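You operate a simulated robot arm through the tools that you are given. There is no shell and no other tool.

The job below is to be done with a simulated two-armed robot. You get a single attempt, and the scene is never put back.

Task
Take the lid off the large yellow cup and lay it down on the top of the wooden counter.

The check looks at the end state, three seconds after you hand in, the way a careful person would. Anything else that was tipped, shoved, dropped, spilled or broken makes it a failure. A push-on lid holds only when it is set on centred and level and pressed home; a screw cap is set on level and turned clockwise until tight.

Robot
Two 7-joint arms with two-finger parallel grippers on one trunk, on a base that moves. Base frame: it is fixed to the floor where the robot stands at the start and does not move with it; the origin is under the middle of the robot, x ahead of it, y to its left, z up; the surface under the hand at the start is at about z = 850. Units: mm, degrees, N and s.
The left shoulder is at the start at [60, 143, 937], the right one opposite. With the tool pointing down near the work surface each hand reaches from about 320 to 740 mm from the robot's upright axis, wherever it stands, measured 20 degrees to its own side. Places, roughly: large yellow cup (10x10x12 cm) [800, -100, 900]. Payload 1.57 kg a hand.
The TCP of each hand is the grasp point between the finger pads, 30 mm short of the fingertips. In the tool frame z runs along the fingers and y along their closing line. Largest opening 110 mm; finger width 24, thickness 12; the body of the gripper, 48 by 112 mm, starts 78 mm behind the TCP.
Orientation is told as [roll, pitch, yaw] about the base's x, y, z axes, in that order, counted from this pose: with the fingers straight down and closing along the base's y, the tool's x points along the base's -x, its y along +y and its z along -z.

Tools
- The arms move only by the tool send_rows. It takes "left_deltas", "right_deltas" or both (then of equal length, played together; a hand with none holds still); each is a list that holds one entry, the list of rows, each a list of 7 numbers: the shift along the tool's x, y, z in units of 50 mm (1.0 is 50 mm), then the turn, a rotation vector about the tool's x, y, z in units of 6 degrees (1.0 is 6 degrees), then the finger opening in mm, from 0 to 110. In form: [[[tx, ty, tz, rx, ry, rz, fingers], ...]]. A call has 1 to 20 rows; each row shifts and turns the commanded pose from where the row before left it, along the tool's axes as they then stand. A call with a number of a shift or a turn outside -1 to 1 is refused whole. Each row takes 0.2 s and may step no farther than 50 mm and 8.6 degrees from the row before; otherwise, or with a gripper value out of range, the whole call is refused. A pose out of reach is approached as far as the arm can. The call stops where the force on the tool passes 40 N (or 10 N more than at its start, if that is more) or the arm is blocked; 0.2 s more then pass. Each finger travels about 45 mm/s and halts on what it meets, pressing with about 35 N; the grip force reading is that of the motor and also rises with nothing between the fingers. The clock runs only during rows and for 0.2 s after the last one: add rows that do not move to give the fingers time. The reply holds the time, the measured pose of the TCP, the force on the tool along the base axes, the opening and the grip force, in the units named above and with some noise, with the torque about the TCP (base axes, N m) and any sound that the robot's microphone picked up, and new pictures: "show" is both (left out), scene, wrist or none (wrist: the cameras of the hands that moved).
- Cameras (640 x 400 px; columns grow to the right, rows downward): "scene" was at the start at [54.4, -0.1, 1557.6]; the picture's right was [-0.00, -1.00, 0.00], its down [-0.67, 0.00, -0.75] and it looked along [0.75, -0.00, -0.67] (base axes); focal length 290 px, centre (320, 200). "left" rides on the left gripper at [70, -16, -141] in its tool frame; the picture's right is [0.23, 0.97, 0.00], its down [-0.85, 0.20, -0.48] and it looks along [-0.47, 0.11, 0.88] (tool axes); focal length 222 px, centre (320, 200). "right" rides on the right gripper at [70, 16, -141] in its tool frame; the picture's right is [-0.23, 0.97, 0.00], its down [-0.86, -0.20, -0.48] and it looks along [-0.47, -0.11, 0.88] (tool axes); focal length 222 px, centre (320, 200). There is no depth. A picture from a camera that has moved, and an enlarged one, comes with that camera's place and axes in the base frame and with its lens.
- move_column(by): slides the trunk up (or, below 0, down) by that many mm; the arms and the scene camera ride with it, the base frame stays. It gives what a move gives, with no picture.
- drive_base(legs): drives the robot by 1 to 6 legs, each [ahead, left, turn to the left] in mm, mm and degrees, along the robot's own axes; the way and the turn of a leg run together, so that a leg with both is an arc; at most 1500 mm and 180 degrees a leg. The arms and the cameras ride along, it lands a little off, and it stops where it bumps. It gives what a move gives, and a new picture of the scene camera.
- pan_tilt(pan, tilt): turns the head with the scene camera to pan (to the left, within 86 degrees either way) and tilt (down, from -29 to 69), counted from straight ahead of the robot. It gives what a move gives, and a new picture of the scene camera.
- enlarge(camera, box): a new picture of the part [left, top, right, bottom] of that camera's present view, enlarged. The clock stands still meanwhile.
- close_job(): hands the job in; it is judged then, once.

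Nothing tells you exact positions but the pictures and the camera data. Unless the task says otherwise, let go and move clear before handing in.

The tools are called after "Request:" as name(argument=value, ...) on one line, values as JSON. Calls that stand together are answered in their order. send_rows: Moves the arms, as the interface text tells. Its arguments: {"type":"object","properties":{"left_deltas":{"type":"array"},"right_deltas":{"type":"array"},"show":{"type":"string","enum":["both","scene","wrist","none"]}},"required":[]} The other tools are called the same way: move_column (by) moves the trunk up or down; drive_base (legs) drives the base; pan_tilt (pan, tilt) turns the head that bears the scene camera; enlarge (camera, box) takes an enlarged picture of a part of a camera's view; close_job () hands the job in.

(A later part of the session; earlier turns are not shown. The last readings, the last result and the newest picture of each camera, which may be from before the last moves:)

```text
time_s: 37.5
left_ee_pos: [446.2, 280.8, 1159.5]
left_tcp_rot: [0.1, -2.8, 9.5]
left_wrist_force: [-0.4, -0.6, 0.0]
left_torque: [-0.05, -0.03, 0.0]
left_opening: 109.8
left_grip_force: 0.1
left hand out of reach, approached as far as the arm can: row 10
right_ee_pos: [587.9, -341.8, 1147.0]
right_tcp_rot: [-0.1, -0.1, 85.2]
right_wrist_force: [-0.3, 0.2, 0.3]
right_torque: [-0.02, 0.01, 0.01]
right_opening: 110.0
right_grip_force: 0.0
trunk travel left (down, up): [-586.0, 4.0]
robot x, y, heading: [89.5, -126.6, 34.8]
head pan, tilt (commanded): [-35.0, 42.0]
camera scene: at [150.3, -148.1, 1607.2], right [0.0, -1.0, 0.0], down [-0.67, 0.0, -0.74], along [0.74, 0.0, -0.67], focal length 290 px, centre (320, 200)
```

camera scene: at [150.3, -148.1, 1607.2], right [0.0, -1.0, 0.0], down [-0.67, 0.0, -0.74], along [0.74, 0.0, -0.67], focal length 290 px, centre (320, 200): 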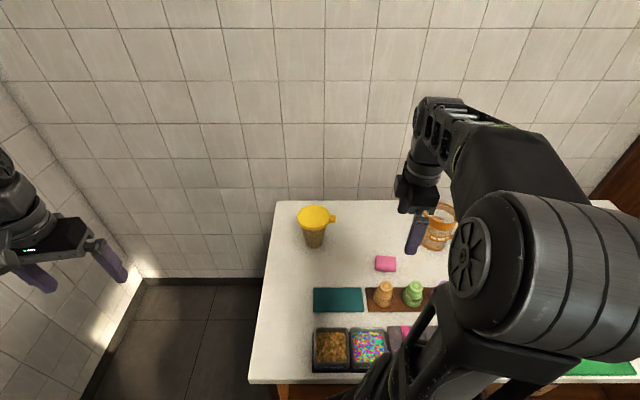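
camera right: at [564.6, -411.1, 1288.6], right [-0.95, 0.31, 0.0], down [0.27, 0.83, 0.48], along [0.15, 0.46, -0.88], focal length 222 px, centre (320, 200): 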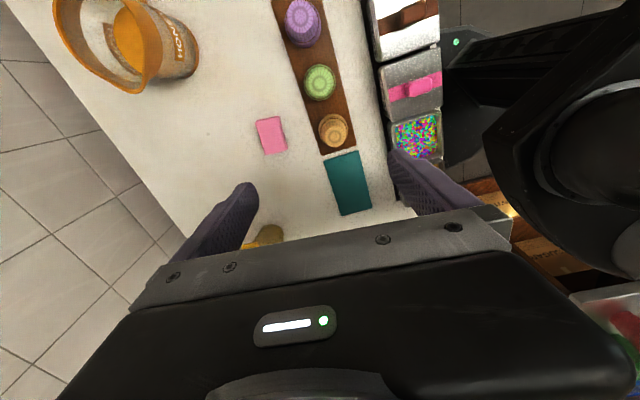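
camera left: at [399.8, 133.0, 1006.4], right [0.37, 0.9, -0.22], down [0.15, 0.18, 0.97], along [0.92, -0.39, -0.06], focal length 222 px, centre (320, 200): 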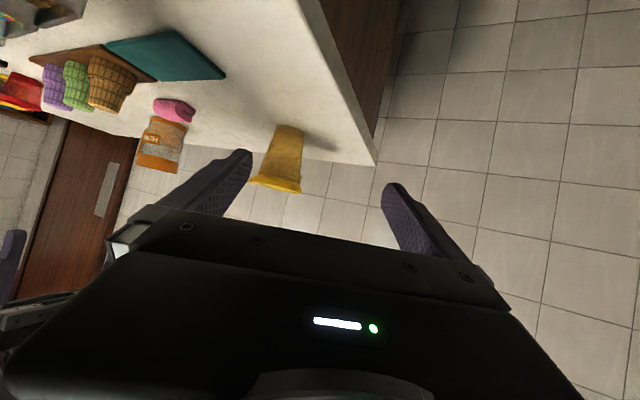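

The left hand is back to tool-down. I'll bring it in front of the robot near (430, 0, 1050), then yaw to -15°.

Request:
send_rows(left_deltas=[[[0.1774, -0.784, 0.3114, 0, 0, 0, 110], [0.1774, -0.784, 0.3114, 0, 0, 0, 110], [0.1774, -0.784, 0.3114, 0, 0, 0, 110], [0.1774, -0.784, 0.3114, 0, 0, 0, 110], [0.1774, -0.784, 0.3114, 0, 0, 0, 110], [0.1774, -0.784, 0.3114, 0, 0, 0, 110], [0.1774, -0.784, 0.3114, 0, 0, 0, 110], [0, 0, 0, 0, 0, 0.817, 110], [0, 0, 0, 0, 0, 0.817, 110], [0, 0, 0, 0, 0, 0.817, 110], [0, 0, 0, 0, 0, 0.817, 110], [0, 0, 0, 0, 0, 0.817, 110]]])

```text
time_s: 40.1
left_ee_pos: [435.8, 1.3, 1046.2]
left_tcp_rot: [1.4, -2.7, -15.1]
left_wrist_force: [-0.2, -0.2, -0.2]
left_torque: [-0.01, 0.01, -0.02]
left_opening: 109.8
left_grip_force: 0.0
right_ee_pos: [587.6, -342.6, 1146.2]
right_tcp_rot: [-0.1, -0.1, 85.2]
right_wrist_force: [0.6, 0.3, 0.9]
right_torque: [-0.03, -0.02, 0.0]
right_opening: 109.9
right_grip_force: 0.0
trunk travel left (down, up): [-586.0, 4.0]
robot x, y, heading: [95.5, -129.8, 35.1]
head pan, tilt (commanded): [-35.0, 42.0]
camera scene: at [150.7, -148.0, 1607.1], right [0.0, -1.0, 0.0], down [-0.67, 0.0, -0.74], along [0.74, 0.0, -0.67], focal length 290 px, centre (320, 200)
camera left: at [358.6, 1.5, 1183.0], right [0.03, 1.0, 0.01], down [0.85, -0.03, 0.52], along [0.52, -0.01, -0.85], focal length 222 px, centre (320, 200)
```

scene: 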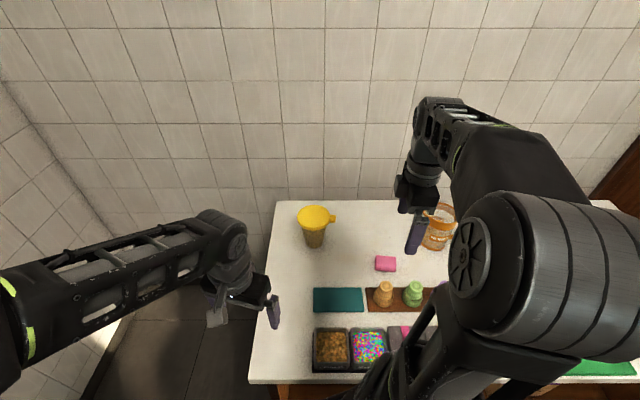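
left: 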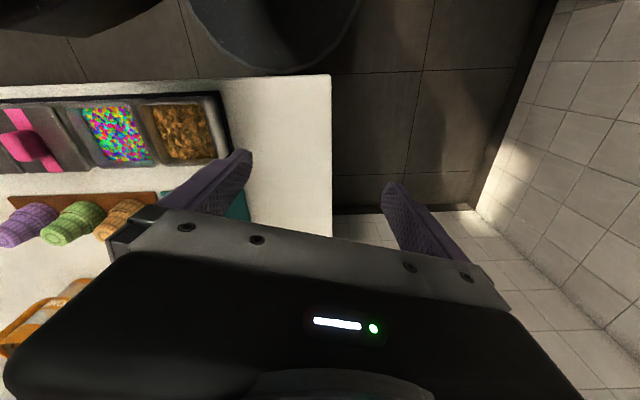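

The left elbow is still out to the left, but the hand has room. I'll pitch the hand forward by rotating about the wrist and see whether it stays within limits.

Request:
send_rows(left_deltas=[[[-0.598, 0, -0.03, 0, -0.953, 0, 110], [-0.598, 0, -0.03, 0, -0.953, 0, 110], [-0.598, 0, -0.03, 0, -0.953, 0, 110], [-0.598, 0, -0.03, 0, -0.953, 0, 110], [-0.598, 0, -0.03, 0, -0.953, 0, 110], [-0.598, 0, -0.03, 0, -0.953, 0, 110], [-0.598, 0, -0.03, 0, -0.953, 0, 110], [-0.598, 0, -0.03, 0, -0.953, 0, 110], [-0.598, 0, -0.03, 0, -0.953, 0, 110], [-0.598, 0, -0.03, 0, -0.953, 0, 110]]])

```text
time_s: 42.4
left_ee_pos: [669.0, -66.2, 1195.9]
left_tcp_rot: [2.5, -59.8, -17.2]
left_wrist_force: [-0.5, 0.2, -0.3]
left_torque: [0.01, 0.01, 0.01]
left_opening: 109.7
left_grip_force: 0.0
right_ee_pos: [588.3, -343.4, 1145.8]
right_tcp_rot: [-0.2, 0.0, 85.1]
right_wrist_force: [0.3, -0.5, 0.4]
right_torque: [0.02, 0.02, 0.03]
right_opening: 110.2
right_grip_force: 0.1
trunk travel left (down, up): [-586.0, 4.0]
robot x, y, heading: [88.8, -134.0, 34.9]
head pan, tilt (commanded): [-35.0, 42.0]
camera scene: at [150.5, -148.4, 1607.1], right [0.0, -1.0, 0.0], down [-0.67, 0.0, -0.74], along [0.74, 0.0, -0.67], focal length 290 px, centre (320, 200)
camera left: at [514.7, -41.7, 1206.6], right [0.14, 0.97, -0.17], down [0.06, 0.17, 0.98], along [0.99, -0.15, -0.04], focal length 222 px, centre (320, 200)
```

scene: 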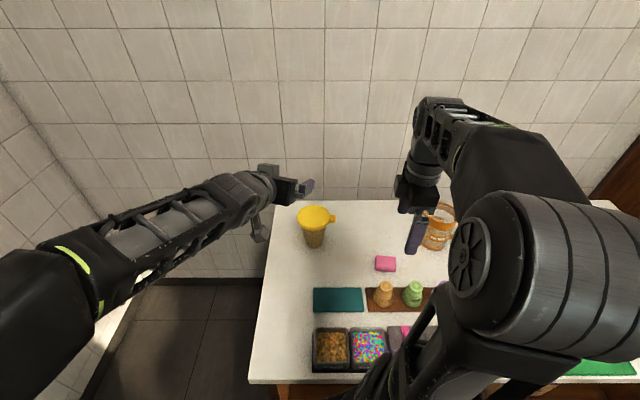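
left: 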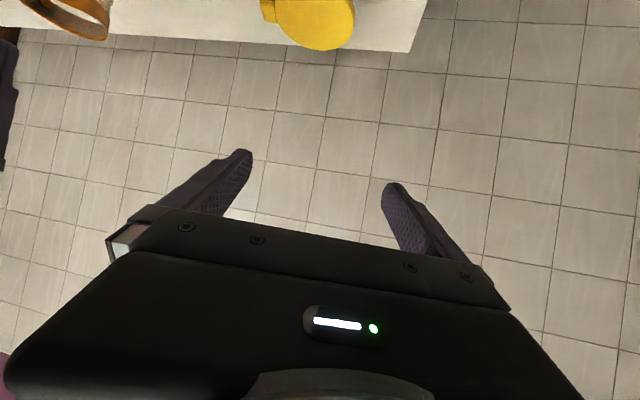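

No limit was hit this time; the left TCP is at (669, -66, 1196). I'll lower it to the pre-grasp in front of the cup and take out the small roll.

Request:
send_rows(left_deltas=[[[0, 0, 0, 0.417, 0, 0, 110], [0.698, -0.1107, 0.345, 0, 0, 0, 110], [0.698, -0.1107, 0.345, 0, 0, 0, 110], [0.698, -0.1107, 0.345, 0, 0, 0, 110], [0.698, -0.1107, 0.345, 0, 0, 0, 110], [0.698, -0.1107, 0.345, 0, 0, 0, 110], [0.698, -0.1107, 0.345, 0, 0, 0, 110]]])

```text
time_s: 44.0
left_ee_pos: [646.5, -92.8, 962.7]
left_tcp_rot: [0.0, -59.8, -17.0]
left_wrist_force: [-0.1, 0.1, -0.2]
left_torque: [-0.03, -0.02, 0.02]
left_opening: 110.0
left_grip_force: 0.1
right_ee_pos: [588.7, -341.2, 1145.9]
right_tcp_rot: [0.0, 0.0, 85.2]
right_wrist_force: [0.2, -0.5, -0.3]
right_torque: [-0.02, 0.03, -0.03]
right_opening: 109.7
right_grip_force: 0.1
trunk travel left (down, up): [-586.0, 4.0]
robot x, y, heading: [87.6, -129.1, 34.8]
head pan, tilt (commanded): [-35.0, 42.0]
camera scene: at [151.5, -148.2, 1607.2], right [0.0, -1.0, 0.0], down [-0.67, 0.0, -0.74], along [0.74, 0.0, -0.67], focal length 290 px, centre (320, 200)
camera left: at [491.3, -61.6, 971.3], right [0.18, 0.96, -0.2], down [0.07, 0.19, 0.98], along [0.98, -0.19, -0.04], focal length 222 px, centre (320, 200)
```

scene: 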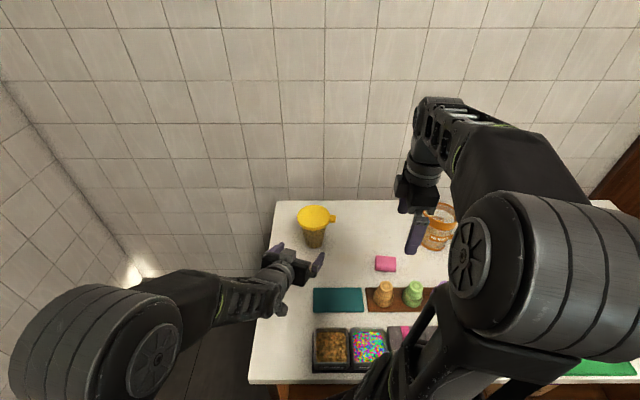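
left: 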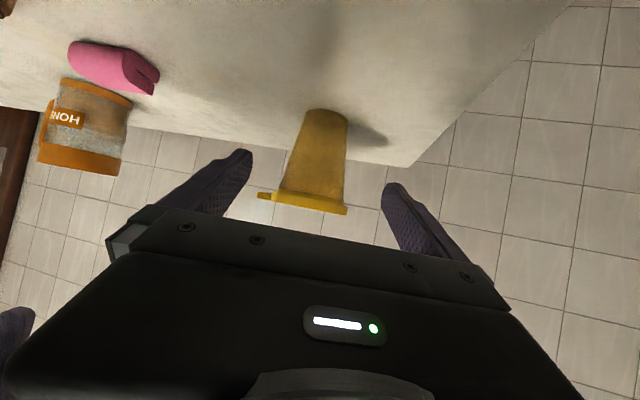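

The pre-grasp is reached and the cup is visible between the open fingers. I'll zoom into the left camera to check lateral alignment before moving in.

Request:
enlarge(camera="left", box=[240, 90, 400, 220])

Request:
enlarge(camera="scene", box=[240, 195, 360, 305])

```text
3.08 times, centred on (320, 155) of left
camera zoom: at [491.3, -61.6, 971.3], right [0.18, 0.96, -0.2], down [0.07, 0.19, 0.98], along [0.98, -0.19, -0.04], focal length 684 px, centre (320, 338)
```

zoom: 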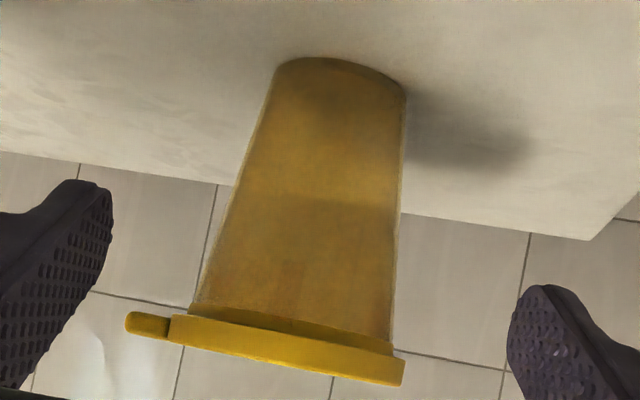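

```text
3.64 times, centred on (300, 250) of scene
camera zoom: at [151.5, -148.2, 1607.2], right [0.0, -1.0, 0.0], down [-0.67, 0.0, -0.74], along [0.74, 0.0, -0.67], focal length 1053 px, centre (393, 18)
```

zoom: 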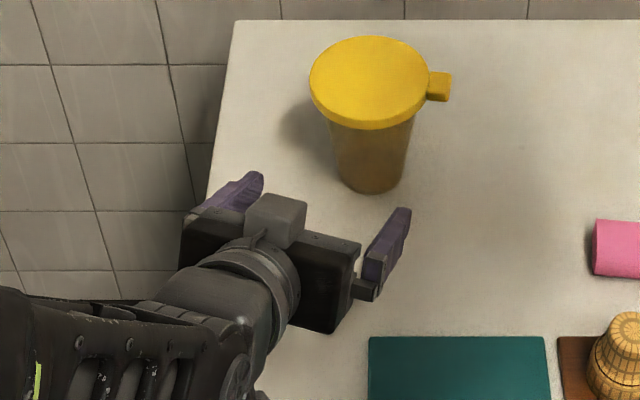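

There is a grey block on top of the left gripper near the fingers that could foul the lid. I'll look at it closely.

Request:
enlarge(camera="scene", box=[260, 235, 340, 290])

Request:
enlarge(camera="right", box=[0, 0, 640, 400])

```text
7.27 times, centred on (300, 262) of scene
camera zoom: at [151.5, -148.2, 1607.2], right [0.0, -1.0, 0.0], down [-0.67, 0.0, -0.74], along [0.74, 0.0, -0.67], focal length 2107 px, centre (466, -254)
```

zoom: 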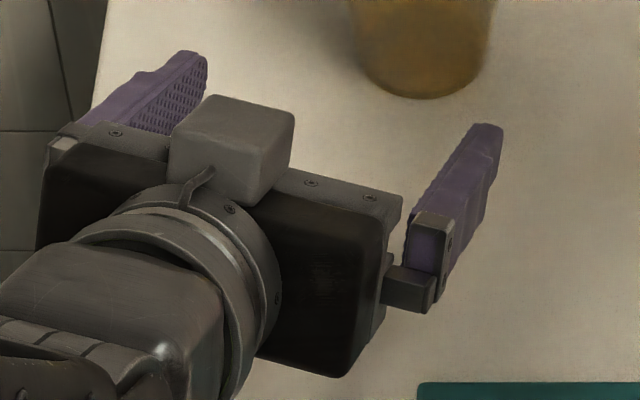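

```text
1.00 times, centred on (320, 200) of right (not enlarged: the box is as wide or as high as the picture)
camera zoom: at [566.0, -410.7, 1288.5], right [-0.95, 0.31, 0.0], down [0.27, 0.83, 0.48], along [0.15, 0.46, -0.88], focal length 222 px, centre (320, 200)
```

zoom: 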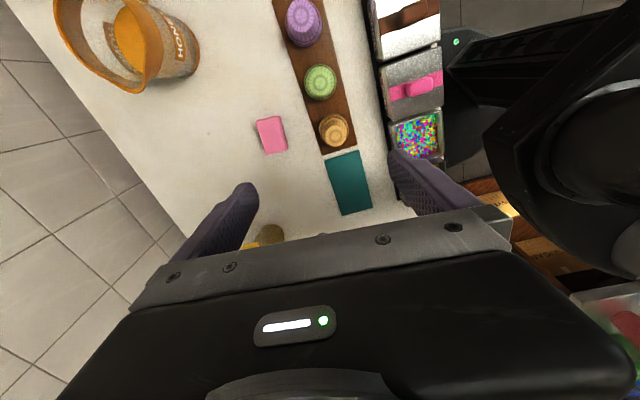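

The block rises about 17 mm above the gripper body, so I'll stop the left TCP 16 mm short of the cup axis and low, at z 884. The left camera confirms the cup axis at (777, -128.6). Moving in with the fingers open.

Request:
send_rows(left_deltas=[[[0.16, 0.078, 0, 0, 0, 0, 110], [0, 0, 0.3567, 0, 0, 0, 110], [0, 0, 0.3567, 0, 0, 0, 110], [0, 0, 0.3567, 0, 0, 0, 110], [0, 0, 0.3567, 0, 0, 0, 110], [0, 0, 0.3567, 0, 0, 0, 110]]])

```text
time_s: 45.4
left_ee_pos: [715.0, -110.5, 910.0]
left_tcp_rot: [0.0, -59.7, -17.1]
left_wrist_force: [-0.4, 0.6, 0.2]
left_torque: [0.03, 0.01, 0.01]
left_opening: 109.8
left_grip_force: 0.0
right_ee_pos: [587.6, -341.6, 1145.4]
right_tcp_rot: [-0.1, 0.0, 85.1]
right_wrist_force: [-0.5, 0.1, 0.6]
right_torque: [0.0, 0.0, 0.01]
right_opening: 109.8
right_grip_force: 0.0
trunk travel left (down, up): [-586.0, 4.0]
robot x, y, heading: [90.3, -129.2, 34.8]
head pan, tilt (commanded): [-35.0, 42.0]
camera scene: at [151.2, -148.1, 1607.1], right [0.0, -1.0, 0.0], down [-0.67, 0.0, -0.74], along [0.74, 0.0, -0.67], focal length 290 px, centre (320, 200)
camera left: at [561.5, -79.2, 920.1], right [0.18, 0.96, -0.2], down [0.08, 0.19, 0.98], along [0.98, -0.19, -0.04], focal length 222 px, centre (320, 200)
```

scene: 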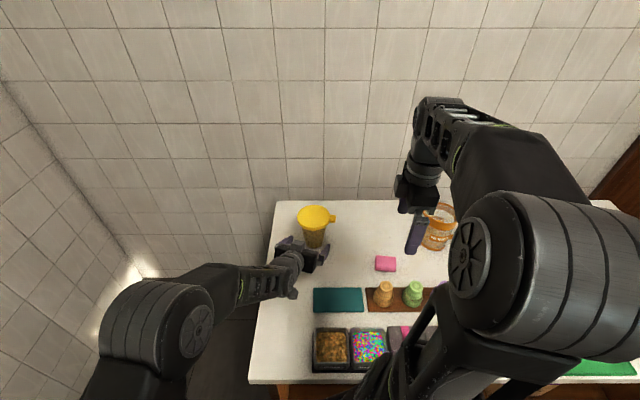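
left: 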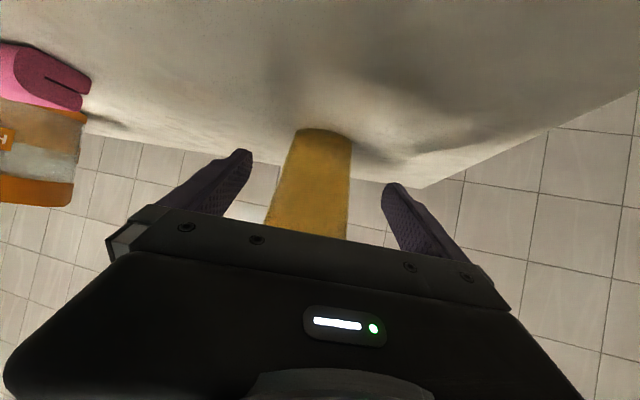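

On track and centred. I'll take the last 55 mm slowly, then check the clearance between the block and the lid.

Request:
send_rows(left_deltas=[[[-0.013, 0.006, 0.276, 0, 0, 0, 110], [-0.013, 0.006, 0.276, 0, 0, 0, 110], [-0.013, 0.006, 0.276, 0, 0, 0, 110]]], show="wrist")

Request:
enlarge(camera="scene", box=[270, 195, 350, 275])

```text
time_s: 46.1
left_ee_pos: [753.7, -121.7, 891.2]
left_tcp_rot: [0.0, -59.8, -17.1]
left_wrist_force: [0.0, -0.1, -0.7]
left_torque: [-0.01, 0.03, -0.01]
left_opening: 110.0
left_grip_force: 0.1
right_ee_pos: [588.2, -342.3, 1146.0]
right_tcp_rot: [-0.2, 0.0, 85.3]
right_wrist_force: [0.8, 0.1, 0.4]
right_torque: [0.03, 0.0, -0.02]
right_opening: 109.9
right_grip_force: 0.2
trunk travel left (down, up): [-586.0, 4.0]
robot x, y, heading: [91.8, -132.7, 34.8]
head pan, tilt (commanded): [-35.0, 42.0]
camera left: at [599.8, -91.2, 901.8], right [0.18, 0.96, -0.2], down [0.08, 0.19, 0.98], along [0.98, -0.19, -0.04], focal length 222 px, centre (320, 200)
```

left: 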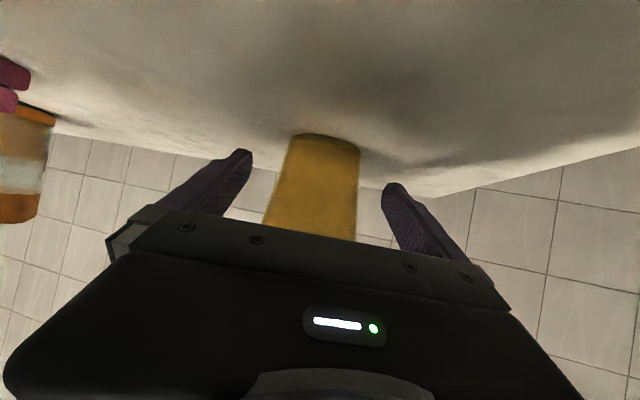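

```text
5.00 times, centred on (310, 235) of scene
camera zoom: at [151.3, -148.2, 1607.1], right [0.0, -1.0, 0.0], down [-0.67, 0.0, -0.74], along [0.74, 0.0, -0.67], focal length 1448 px, centre (370, 25)
```

zoom: 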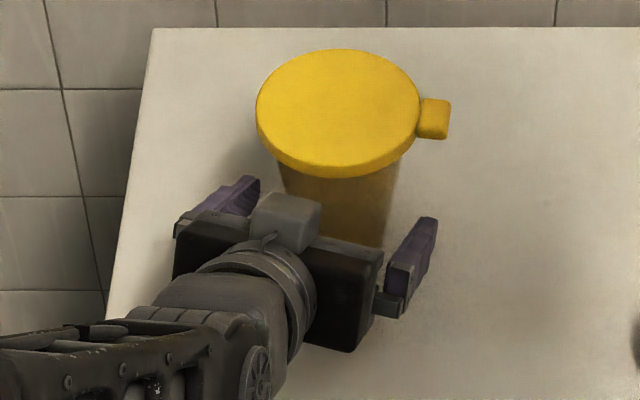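

There's roughly a 14 mm gap between the block and the lid. I'll go slightly lower and 8 mm further in, then close the left fingers gently on the cup body.

Request:
send_rows(left_deltas=[[[0.0205, 0.002, 0.108, 0, 0, 0, 110], [0.0205, 0.002, 0.108, 0, 0, 0, 110], [0, 0, 0, 0, 0, 0, 110]]], show="wrist")

Request:
enlarge(camera="scene", box=[270, 195, 350, 275])

```text
time_s: 47.0
left_ee_pos: [759.6, -123.8, 883.6]
left_tcp_rot: [0.0, -59.6, -17.1]
left_wrist_force: [0.4, -0.1, 0.2]
left_torque: [-0.01, -0.01, 0.01]
left_opening: 109.8
left_grip_force: 0.0
right_ee_pos: [588.1, -342.1, 1145.7]
right_tcp_rot: [-0.1, 0.1, 85.2]
right_wrist_force: [0.2, -0.3, 0.1]
right_torque: [-0.02, -0.01, -0.01]
right_opening: 109.8
right_grip_force: 0.1
trunk travel left (down, up): [-586.0, 4.0]
robot x, y, heading: [93.7, -129.0, 34.9]
head pan, tilt (commanded): [-35.0, 42.0]
camera left: at [606.3, -93.3, 893.8], right [0.18, 0.96, -0.2], down [0.08, 0.19, 0.98], along [0.98, -0.19, -0.04], focal length 222 px, centre (320, 200)
```

left: 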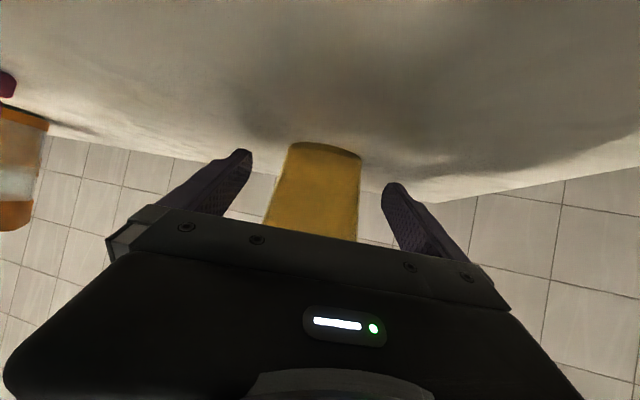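

```text
5.00 times, centred on (310, 235) of scene
camera zoom: at [150.8, -148.1, 1607.1], right [0.0, -1.0, 0.0], down [-0.67, 0.0, -0.74], along [0.74, 0.0, -0.67], focal length 1448 px, centre (370, 25)
```

zoom: 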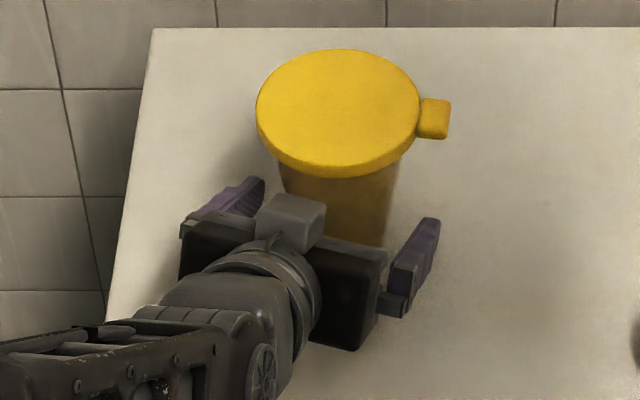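

The clearance is good and the cup is centred between the fingers. Closing the left fingers in steps on the cup body.

Request:
send_rows(left_deltas=[[[0, 0, 0, 0, 0, 0, 95], [0, 0, 0, 0, 0, 0, 82], [0, 0, 0, 0, 0, 0, 76], [0, 0, 0, 0, 0, 0, 70], [0, 0, 0, 0, 0, 0, 65], [0, 0, 0, 0, 0, 0, 60], [0, 0, 0, 0, 0, 0, 56], [0, 0, 0, 0, 0, 0, 54], [0, 0, 0, 0, 0, 0, 54]]])

Request:
enlarge(camera="scene", box=[280, 195, 360, 255])

```text
time_s: 49.0
left_ee_pos: [760.7, -124.7, 883.4]
left_tcp_rot: [-0.1, -59.8, -17.1]
left_wrist_force: [-0.6, -0.7, 0.6]
left_torque: [-0.05, 0.01, 0.0]
left_opening: 66.8
left_grip_force: 34.5
right_ee_pos: [588.0, -341.1, 1146.9]
right_tcp_rot: [-0.1, 0.0, 85.2]
right_wrist_force: [-0.7, 0.3, -0.5]
right_torque: [-0.01, 0.02, 0.01]
right_opening: 109.9
right_grip_force: 0.1
trunk travel left (down, up): [-586.0, 4.0]
robot x, y, heading: [91.9, -131.0, 34.8]
head pan, tilt (commanded): [-35.0, 42.0]
camera scene: at [150.7, -148.1, 1607.1], right [0.0, -1.0, 0.0], down [-0.67, 0.0, -0.74], along [0.74, 0.0, -0.67], focal length 290 px, centre (320, 200)
camera left: at [606.2, -93.4, 894.0], right [0.18, 0.96, -0.2], down [0.08, 0.19, 0.98], along [0.98, -0.19, -0.04], focal length 222 px, centre (320, 200)
```

scene: 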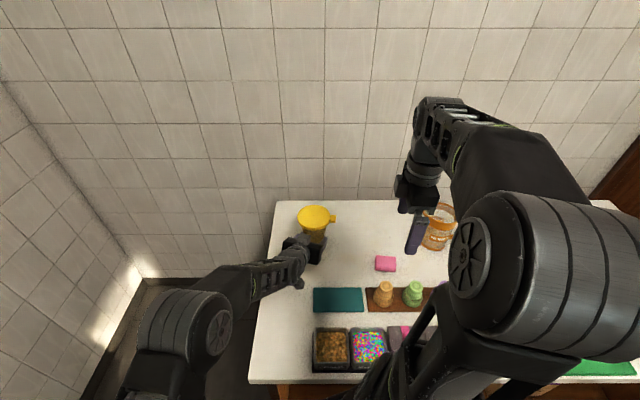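
left: 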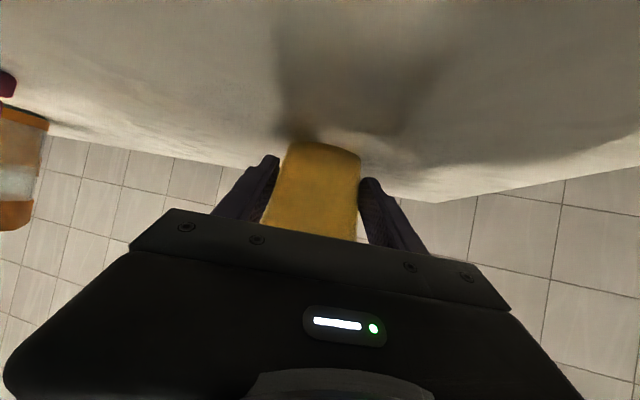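

```text
6.67 times, centred on (320, 225) of scene
camera zoom: at [150.7, -148.1, 1607.1], right [0.0, -1.0, 0.0], down [-0.67, 0.0, -0.74], along [0.74, 0.0, -0.67], focal length 1931 px, centre (320, 33)
```

zoom: 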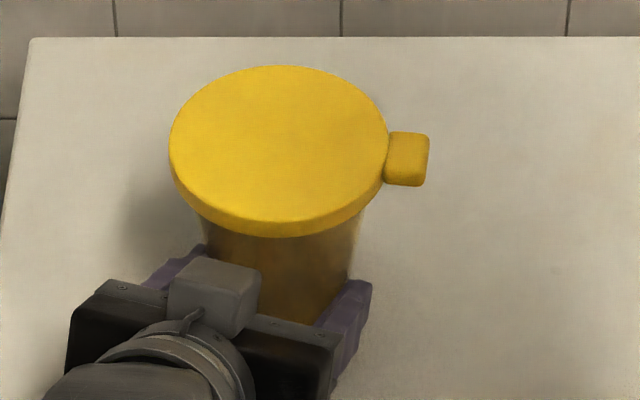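

The left hand holds the cup (opening 66.8, grip 34.5 N) and the cup shifted less than 1 mm. Now the right hand goes to just right of the tab at about z 1045, with the opening reduced to 60.

Request:
send_rows(left_deltas=[[[0, 0, 0, 0, 0, 0, 54], [0, 0, 0, 0, 0, 0, 54], [0, 0, 0, 0, 0, 0, 54], [0, 0, 0, 0, 0, 0, 54], [0, 0, 0, 0, 0, 0, 54], [0, 0, 0, 0, 0, 0, 54], [0, 0, 0, 0, 0, 0, 54]]], right_deltas=[[[-0.356, -0.589, 0.3367, 0, 0, 0, 100], [-0.356, -0.589, 0.3367, 0, 0, 0, 90], [-0.356, -0.589, 0.3367, 0, 0, 0, 80], [-0.356, -0.589, 0.3367, 0, 0, 0, 70], [-0.356, -0.589, 0.3367, 0, 0, 0, 60], [-0.356, -0.589, 0.3367, 0, 0, 0, 60], [0, 0, 0, 0, 0, -0.16, 60]]])

```text
time_s: 50.5
left_ee_pos: [760.8, -124.0, 883.4]
left_tcp_rot: [0.0, -59.7, -17.0]
left_wrist_force: [-0.9, -0.4, 1.3]
left_torque: [-0.04, 0.01, -0.01]
left_opening: 66.8
left_grip_force: 34.8
right_ee_pos: [769.5, -247.6, 1047.4]
right_tcp_rot: [-0.1, 0.0, 86.1]
right_wrist_force: [0.1, -0.1, -0.8]
right_torque: [-0.03, 0.0, -0.01]
right_opening: 59.7
right_grip_force: 0.1
trunk travel left (down, up): [-586.0, 4.0]
robot x, y, heading: [89.2, -135.2, 34.9]
head pan, tilt (commanded): [-35.0, 42.0]
camera scene: at [150.3, -148.3, 1607.2], right [0.0, -1.0, 0.0], down [-0.67, 0.0, -0.74], along [0.74, 0.0, -0.67], focal length 290 px, centre (320, 200)
camera right: at [748.3, -317.2, 1190.2], right [-0.96, 0.29, 0.0], down [0.26, 0.84, 0.48], along [0.14, 0.46, -0.88], focal length 222 px, centre (320, 200)
camera left: at [605.9, -93.4, 894.0], right [0.18, 0.96, -0.2], down [0.08, 0.19, 0.98], along [0.98, -0.19, -0.04], focal length 222 px, centre (320, 200)
```

scene: 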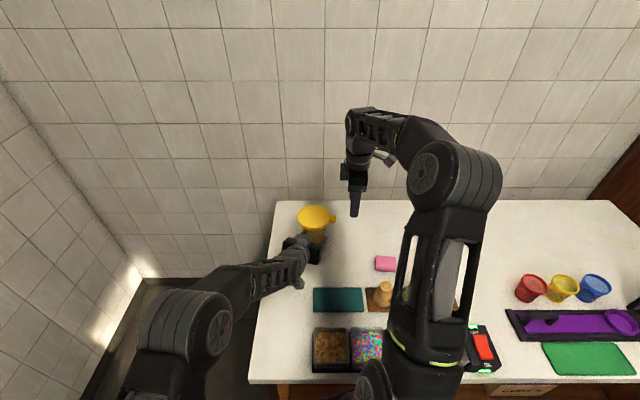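
right: 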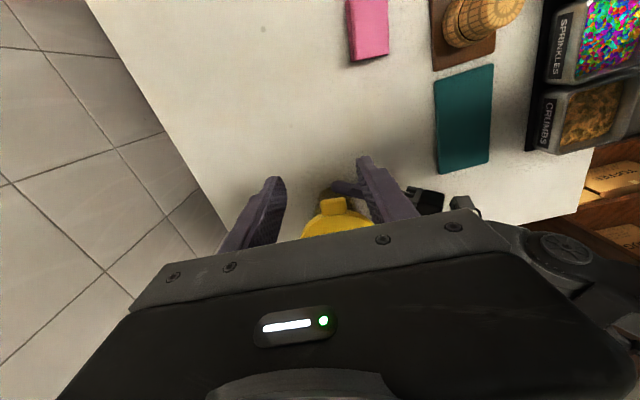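
left: 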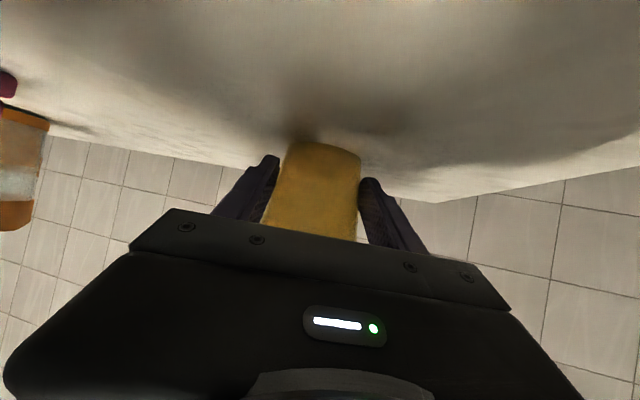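

The right hand reached its staging point with no reach warnings, and the tab is visible between its fingers. I'll zoom in to fix the tab's position.

Request:
enlarge(camera="right", box=[260, 150, 420, 250])

Request:
enlarge(camera="scene", box=[290, 180, 370, 240])

```text
4.00 times, centred on (340, 200) of right
camera zoom: at [748.3, -317.2, 1190.2], right [-0.96, 0.29, 0.0], down [0.26, 0.84, 0.48], along [0.14, 0.46, -0.88], focal length 888 px, centre (240, 200)
```

zoom: 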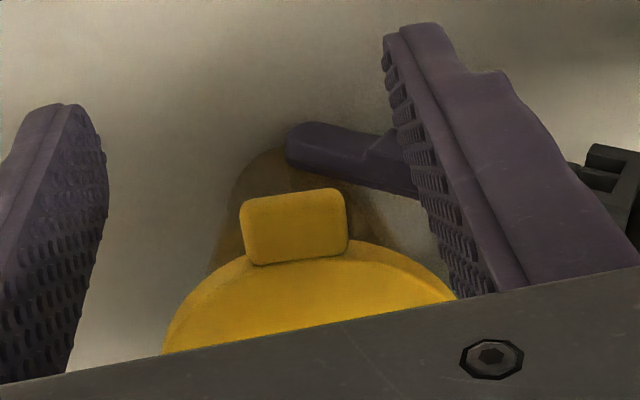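

```text
6.67 times, centred on (330, 210) of scene
camera zoom: at [150.3, -148.3, 1607.2], right [0.0, -1.0, 0.0], down [-0.67, 0.0, -0.74], along [0.74, 0.0, -0.67], focal length 1931 px, centre (253, 133)
```

zoom: 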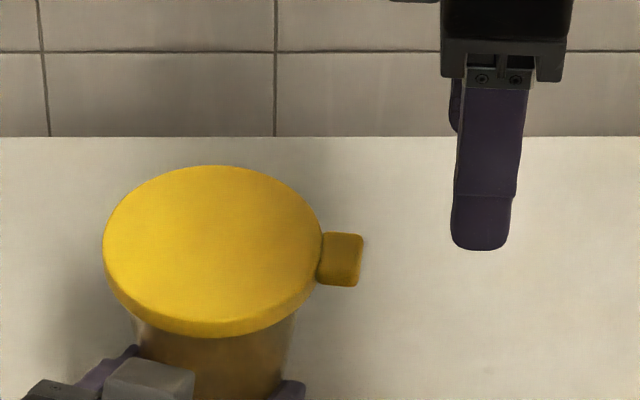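

The tab centre comes out at about (771.5, -189). I'll slide over it at the current height, descend partway, and check again.

Request:
send_rows(right_deltas=[[[-0.3673, 0.0117, 0, 0, 0, 0, 60], [-0.3673, 0.0117, 0, 0, 0, 0, 60], [-0.3673, 0.0117, 0, 0, 0, 0, 60], [0, 0, 0.2, 0, 0, 0, 60], [0, 0, 0.2, 0, 0, 0, 60], [0, 0, 0, 0, 0, 0, 60]]])

Request:
enlarge(camera="right", box=[240, 150, 440, 275])

Request:
enlarge(camera="scene", box=[290, 180, 370, 240])

```text
time_s: 52.0
left_ee_pos: [761.0, -124.4, 884.1]
left_tcp_rot: [0.0, -59.6, -17.1]
left_wrist_force: [-0.6, 0.1, 1.0]
left_torque: [-0.02, -0.01, 0.01]
left_opening: 66.9
left_grip_force: 35.2
right_ee_pos: [773.0, -191.8, 1029.0]
right_tcp_rot: [-0.2, 0.0, 86.1]
right_wrist_force: [0.7, 0.3, -0.5]
right_torque: [0.02, 0.0, 0.03]
right_opening: 59.9
right_grip_force: 0.1
trunk travel left (down, up): [-586.0, 4.0]
robot x, y, heading: [92.8, -131.8, 34.8]
head pan, tilt (commanded): [-35.0, 42.0]
camera scene: at [150.9, -148.1, 1607.1], right [0.0, -1.0, 0.0], down [-0.67, 0.0, -0.74], along [0.74, 0.0, -0.67], focal length 290 px, centre (320, 200)
camera right: at [750.9, -260.6, 1171.8], right [-0.96, 0.29, 0.0], down [0.26, 0.84, 0.48], along [0.14, 0.46, -0.88], focal length 222 px, centre (320, 200)
```

scene: 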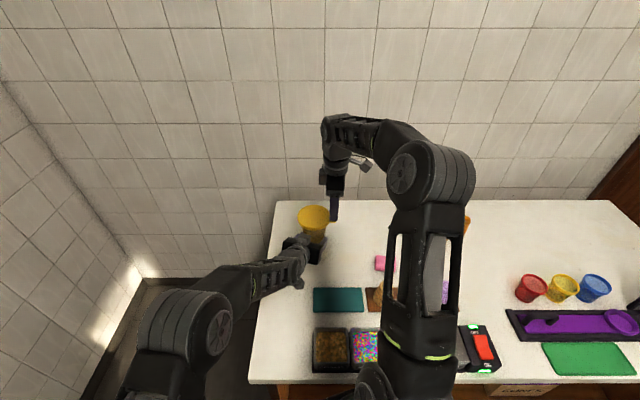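
right: 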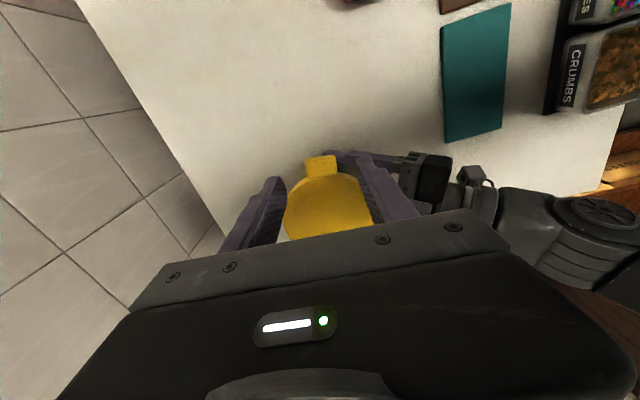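

```text
3.20 times, centred on (340, 212) of right
camera zoom: at [750.9, -260.6, 1171.8], right [-0.96, 0.29, 0.0], down [0.26, 0.84, 0.48], along [0.14, 0.46, -0.88], focal length 711 px, centre (256, 160)
```

zoom: 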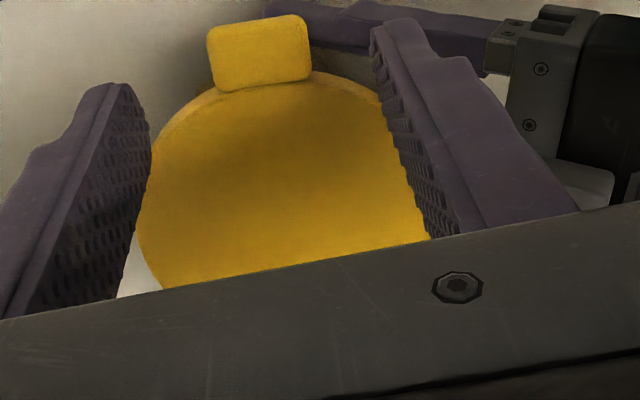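

```text
6.67 times, centred on (330, 210) of scene
camera zoom: at [150.9, -148.1, 1607.1], right [0.0, -1.0, 0.0], down [-0.67, 0.0, -0.74], along [0.74, 0.0, -0.67], focal length 1931 px, centre (253, 133)
```

zoom: 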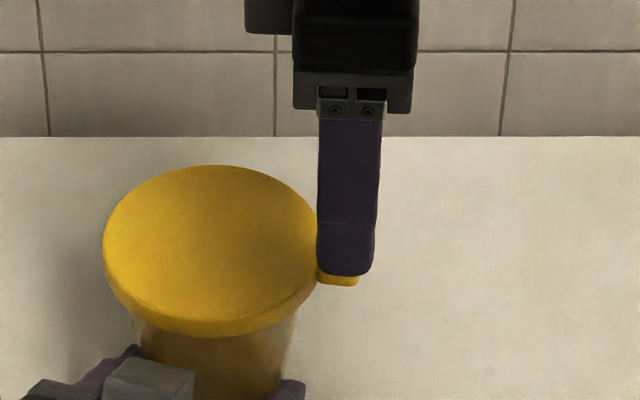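

The alignment is within about 1 mm. I'll shift 2 mm outward to keep the pads off the lid rim and lower to z 994, which puts the fingertips at the tab's underside level.

Request:
send_rows(right_deltas=[[[0.045, 0.017, 0, 0, 0, 0, 60], [0, 0, 0.175, 0, 0, 0, 60], [0, 0, 0.175, 0, 0, 0, 60], [0, 0, 0.175, 0, 0, 0, 60], [0, 0, 0.175, 0, 0, 0, 60], [0, 0, 0, 0, 0, 0, 60]]])

Request:
enlarge(camera="right", box=[240, 150, 440, 275])

Request:
enlarge(camera="scene", box=[290, 180, 370, 240])

```text
time_s: 53.4
left_ee_pos: [760.3, -124.6, 883.8]
left_tcp_rot: [0.1, -59.7, -17.1]
left_wrist_force: [-0.7, -0.1, -0.1]
left_torque: [-0.04, -0.02, -0.02]
left_opening: 67.0
left_grip_force: 35.3
right_ee_pos: [772.1, -193.7, 993.9]
right_tcp_rot: [-0.1, 0.0, 86.1]
right_wrist_force: [0.1, 0.3, 0.2]
right_torque: [0.05, 0.05, 0.01]
right_opening: 60.2
right_grip_force: 0.1
trunk travel left (down, up): [-586.0, 4.0]
robot x, y, heading: [91.2, -128.4, 35.0]
head pan, tilt (commanded): [-35.0, 42.0]
camera scene: at [150.9, -148.1, 1607.1], right [0.0, -1.0, 0.0], down [-0.67, 0.0, -0.74], along [0.74, 0.0, -0.67], focal length 290 px, centre (320, 200)
camera right: at [750.4, -263.2, 1136.4], right [-0.96, 0.29, 0.0], down [0.26, 0.84, 0.48], along [0.14, 0.46, -0.88], focal length 222 px, centre (320, 200)
```

scene: 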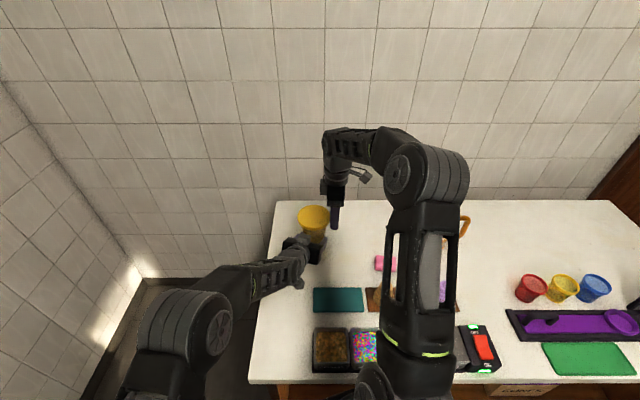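
right: 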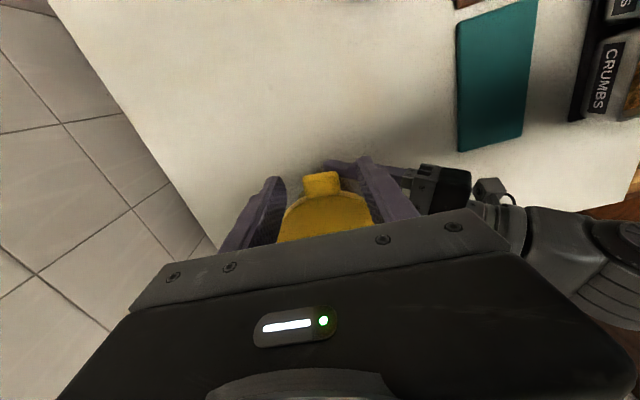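

```text
3.20 times, centred on (340, 212) of right
camera zoom: at [750.4, -263.2, 1136.4], right [-0.96, 0.29, 0.0], down [0.26, 0.84, 0.48], along [0.14, 0.46, -0.88], focal length 711 px, centre (256, 160)
```

zoom: 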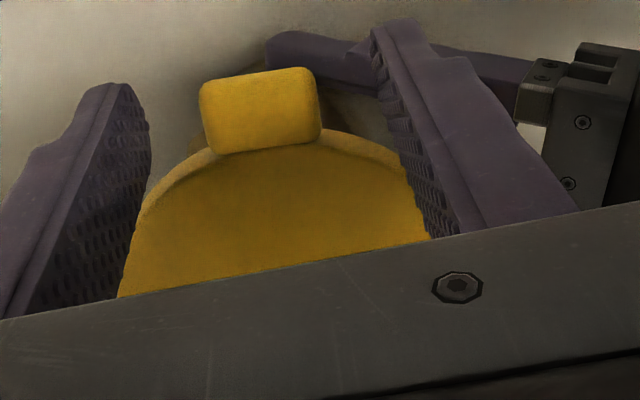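

```text
6.67 times, centred on (330, 210) of scene
camera zoom: at [150.9, -148.1, 1607.1], right [0.0, -1.0, 0.0], down [-0.67, 0.0, -0.74], along [0.74, 0.0, -0.67], focal length 1931 px, centre (253, 133)
```

zoom: 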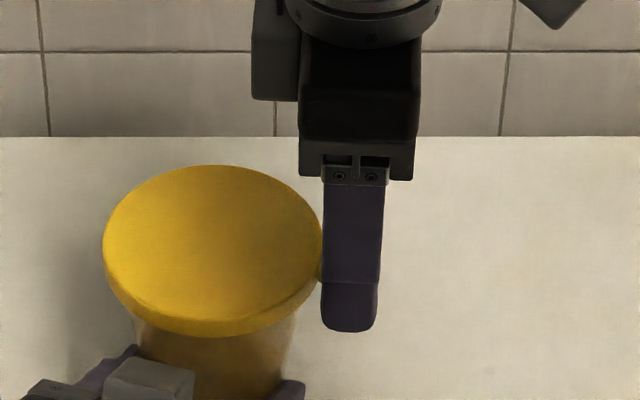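

The tab is centred between the right fingers within about 1 mm. Closing on it gently.

Request:
send_rows(right_deltas=[[[0, 0, 0, 0, 0, 0, 48], [0, 0, 0, 0, 0, 0, 38], [0, 0, 0, 0, 0, 0, 32], [0, 0, 0, 0, 0, 0, 28], [0, 0, 0, 0, 0, 0, 24], [0, 0, 0, 0, 0, 0, 20], [0, 0, 0, 0, 0, 0, 16], [0, 0, 0, 0, 0, 0, 14], [0, 0, 0, 0, 0, 0, 14]]])

Request:
enlarge(camera="right", box=[240, 150, 440, 275])

Request:
enlarge(camera="scene", box=[280, 180, 360, 240])

```text
time_s: 55.4
left_ee_pos: [760.7, -124.3, 882.1]
left_tcp_rot: [0.0, -59.7, -17.1]
left_wrist_force: [-1.9, 0.4, 1.1]
left_torque: [-0.1, -0.16, 0.37]
left_opening: 66.9
left_grip_force: 35.5
right_ee_pos: [772.6, -193.5, 993.8]
right_tcp_rot: [-0.1, 0.0, 86.1]
right_wrist_force: [1.6, -0.3, -0.1]
right_torque: [0.06, -0.07, -0.46]
right_opening: 28.1
right_grip_force: 35.7
trunk travel left (down, up): [-586.0, 4.0]
robot x, y, heading: [96.7, -130.1, 35.0]
head pan, tilt (commanded): [-35.0, 42.0]
camera scene: at [150.9, -148.1, 1607.1], right [0.0, -1.0, 0.0], down [-0.67, 0.0, -0.74], along [0.74, 0.0, -0.67], focal length 290 px, centre (320, 200)
camera right: at [750.5, -263.2, 1136.5], right [-0.96, 0.29, 0.0], down [0.26, 0.84, 0.48], along [0.14, 0.46, -0.88], focal length 222 px, centre (320, 200)
```

scene: 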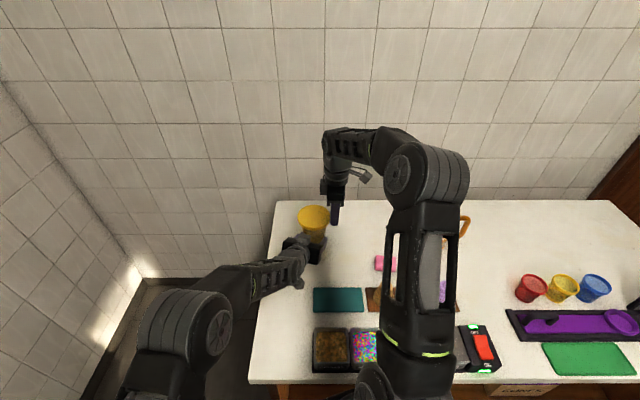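
right: 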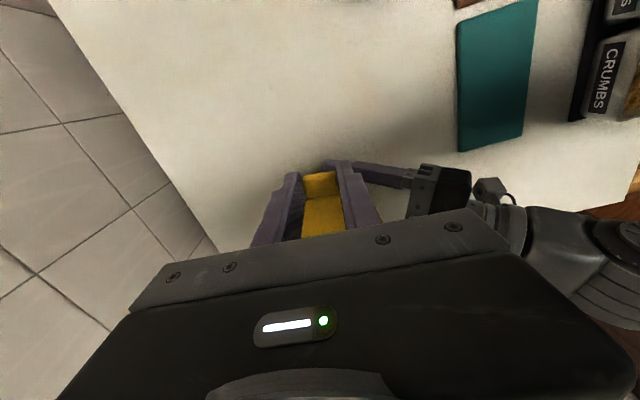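

```text
3.20 times, centred on (340, 212) of right
camera zoom: at [750.5, -263.2, 1136.5], right [-0.96, 0.29, 0.0], down [0.26, 0.84, 0.48], along [0.14, 0.46, -0.88], focal length 711 px, centre (256, 160)
```

zoom: 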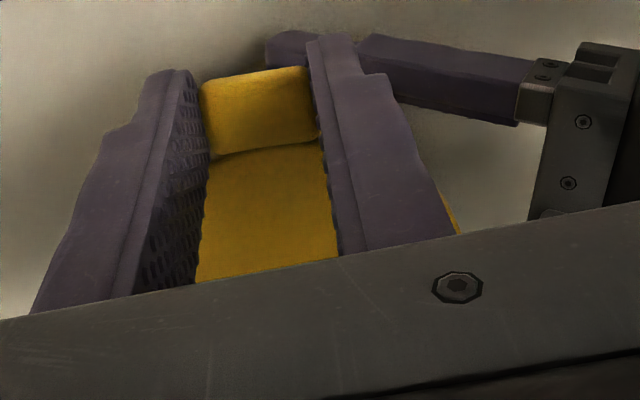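

```text
6.67 times, centred on (320, 210) of scene
camera zoom: at [150.9, -148.1, 1607.1], right [0.0, -1.0, 0.0], down [-0.67, 0.0, -0.74], along [0.74, 0.0, -0.67], focal length 1931 px, centre (320, 133)
```

zoom: 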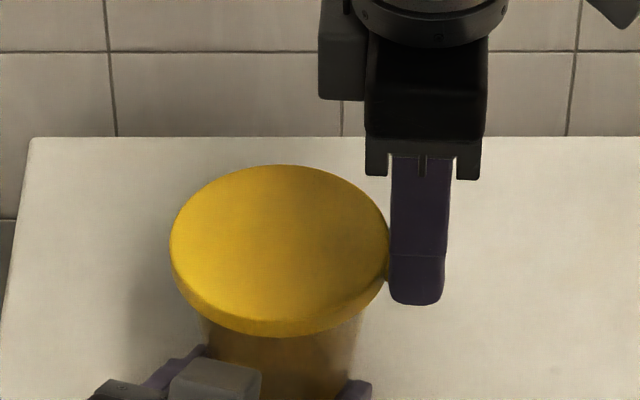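

The tab is gripped (28 mm, 35.7 N) with almost no load on either arm. Now I'll lift slowly in small steps while the left hand holds the cup down.

Request:
send_rows(right_deltas=[[[0, 0, -0.05, 0, 0, 0, 14], [0, 0, -0.05, 0, 0, 0, 14], [0, 0, -0.05, 0, 0, 0, 14]]])

Request:
enlarge(camera="scene", box=[280, 180, 360, 240])

```text
time_s: 56.1
left_ee_pos: [761.0, -125.5, 884.1]
left_tcp_rot: [0.0, -59.7, -17.1]
left_wrist_force: [-0.3, 0.2, -1.3]
left_torque: [0.01, 0.0, 0.03]
left_opening: 66.7
left_grip_force: 34.6
right_ee_pos: [771.7, -193.3, 1001.8]
right_tcp_rot: [0.0, 0.1, 86.1]
right_wrist_force: [0.1, -0.4, -0.1]
right_torque: [-0.02, -0.01, -0.02]
right_opening: 28.0
right_grip_force: 34.8
trunk travel left (down, up): [-586.0, 4.0]
robot x, y, heading: [92.6, -131.6, 34.8]
head pan, tilt (commanded): [-35.0, 42.0]
heard: snap
camera scene: at [150.9, -148.1, 1607.1], right [0.0, -1.0, 0.0], down [-0.67, 0.0, -0.74], along [0.74, 0.0, -0.67], focal length 290 px, centre (320, 200)
camera right: at [750.5, -263.3, 1144.3], right [-0.96, 0.29, 0.0], down [0.26, 0.84, 0.48], along [0.14, 0.46, -0.88], focal length 222 px, centre (320, 200)
```

scene: 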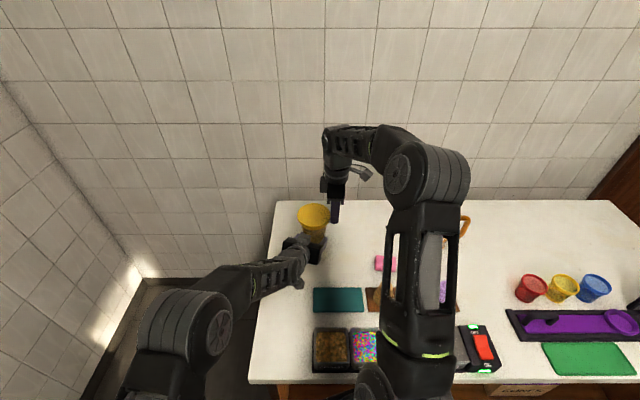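
right: 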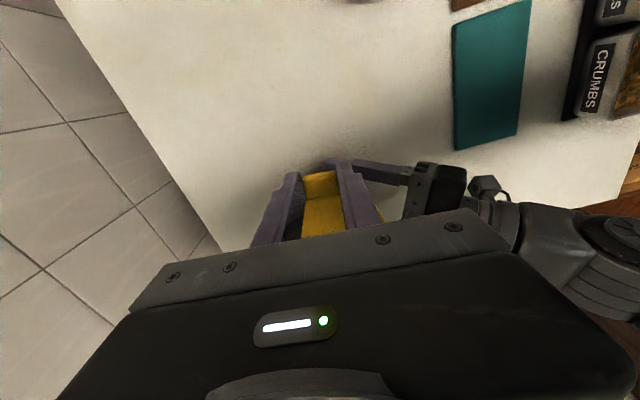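

```text
6.67 times, centred on (320, 210) of scene
camera zoom: at [150.9, -148.1, 1607.1], right [0.0, -1.0, 0.0], down [-0.67, 0.0, -0.74], along [0.74, 0.0, -0.67], focal length 1931 px, centre (320, 133)
```

zoom: 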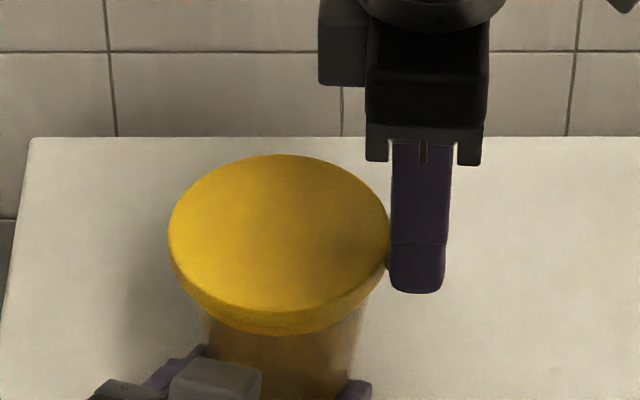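

I heard a snap and the load went to zero, so the lid has popped free and is rising with the right hand. I'll lift it clear of the rim.

Request:
send_rows(right_deltas=[[[0, 0, -0.1, 0, 0, 0, 14], [0, 0, -0.1, 0, 0, 0, 14], [0, 0, -0.1, 0, 0, 0, 14], [0, 0, -0.12, 0, 0, 0, 14], [0, 0, -0.12, 0, 0, 0, 14], [0, 0, -0.12, 0, 0, 0, 14], [0, 0, -0.12, 0, 0, 0, 14]]])

Request:
enlarge(camera="scene", box=[270, 170, 370, 245])

```text
time_s: 57.8
left_ee_pos: [761.5, -124.0, 883.5]
left_tcp_rot: [0.0, -59.7, -17.1]
left_wrist_force: [1.1, -0.7, -0.2]
left_torque: [0.02, 0.01, 0.05]
left_opening: 66.6
left_grip_force: 35.1
right_ee_pos: [769.5, -194.6, 1043.4]
right_tcp_rot: [-0.2, 0.0, 86.1]
right_wrist_force: [0.4, -0.7, -1.0]
right_torque: [-0.05, -0.01, 0.01]
right_opening: 28.1
right_grip_force: 35.3
trunk travel left (down, up): [-586.0, 4.0]
robot x, y, heading: [86.3, -130.4, 35.0]
head pan, tilt (commanded): [-35.0, 42.0]
camera scene: at [150.9, -148.1, 1607.1], right [0.0, -1.0, 0.0], down [-0.67, 0.0, -0.74], along [0.74, 0.0, -0.67], focal length 290 px, centre (320, 200)
camera right: at [749.8, -263.6, 1184.3], right [-0.96, 0.29, 0.0], down [0.26, 0.84, 0.48], along [0.14, 0.46, -0.88], focal length 222 px, centre (320, 200)
```

scene: 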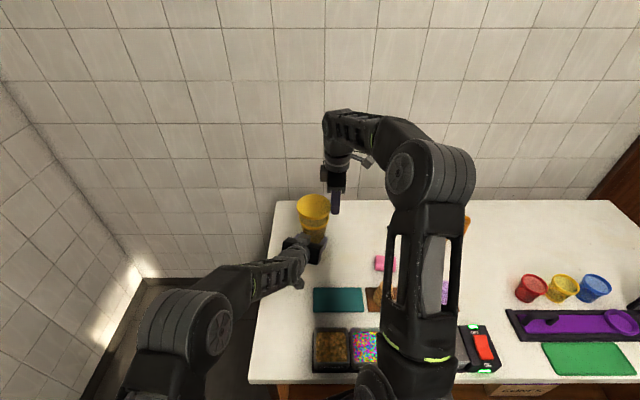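
right: 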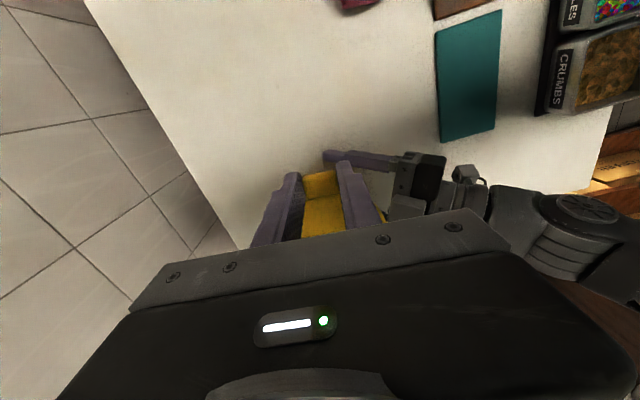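

```text
5.33 times, centred on (320, 208) of scene
camera zoom: at [150.9, -148.1, 1607.1], right [0.0, -1.0, 0.0], down [-0.67, 0.0, -0.74], along [0.74, 0.0, -0.67], focal length 1545 px, centre (320, 160)
```

zoom: 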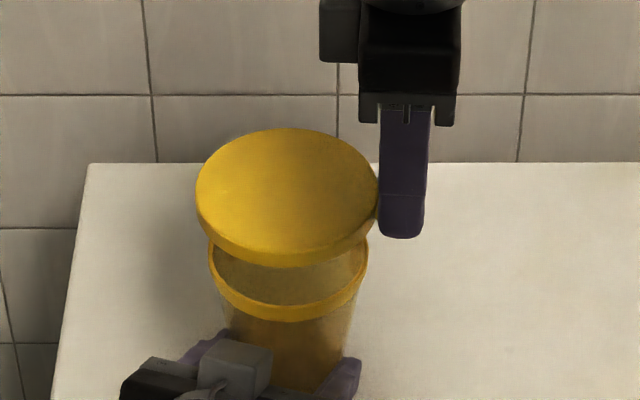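

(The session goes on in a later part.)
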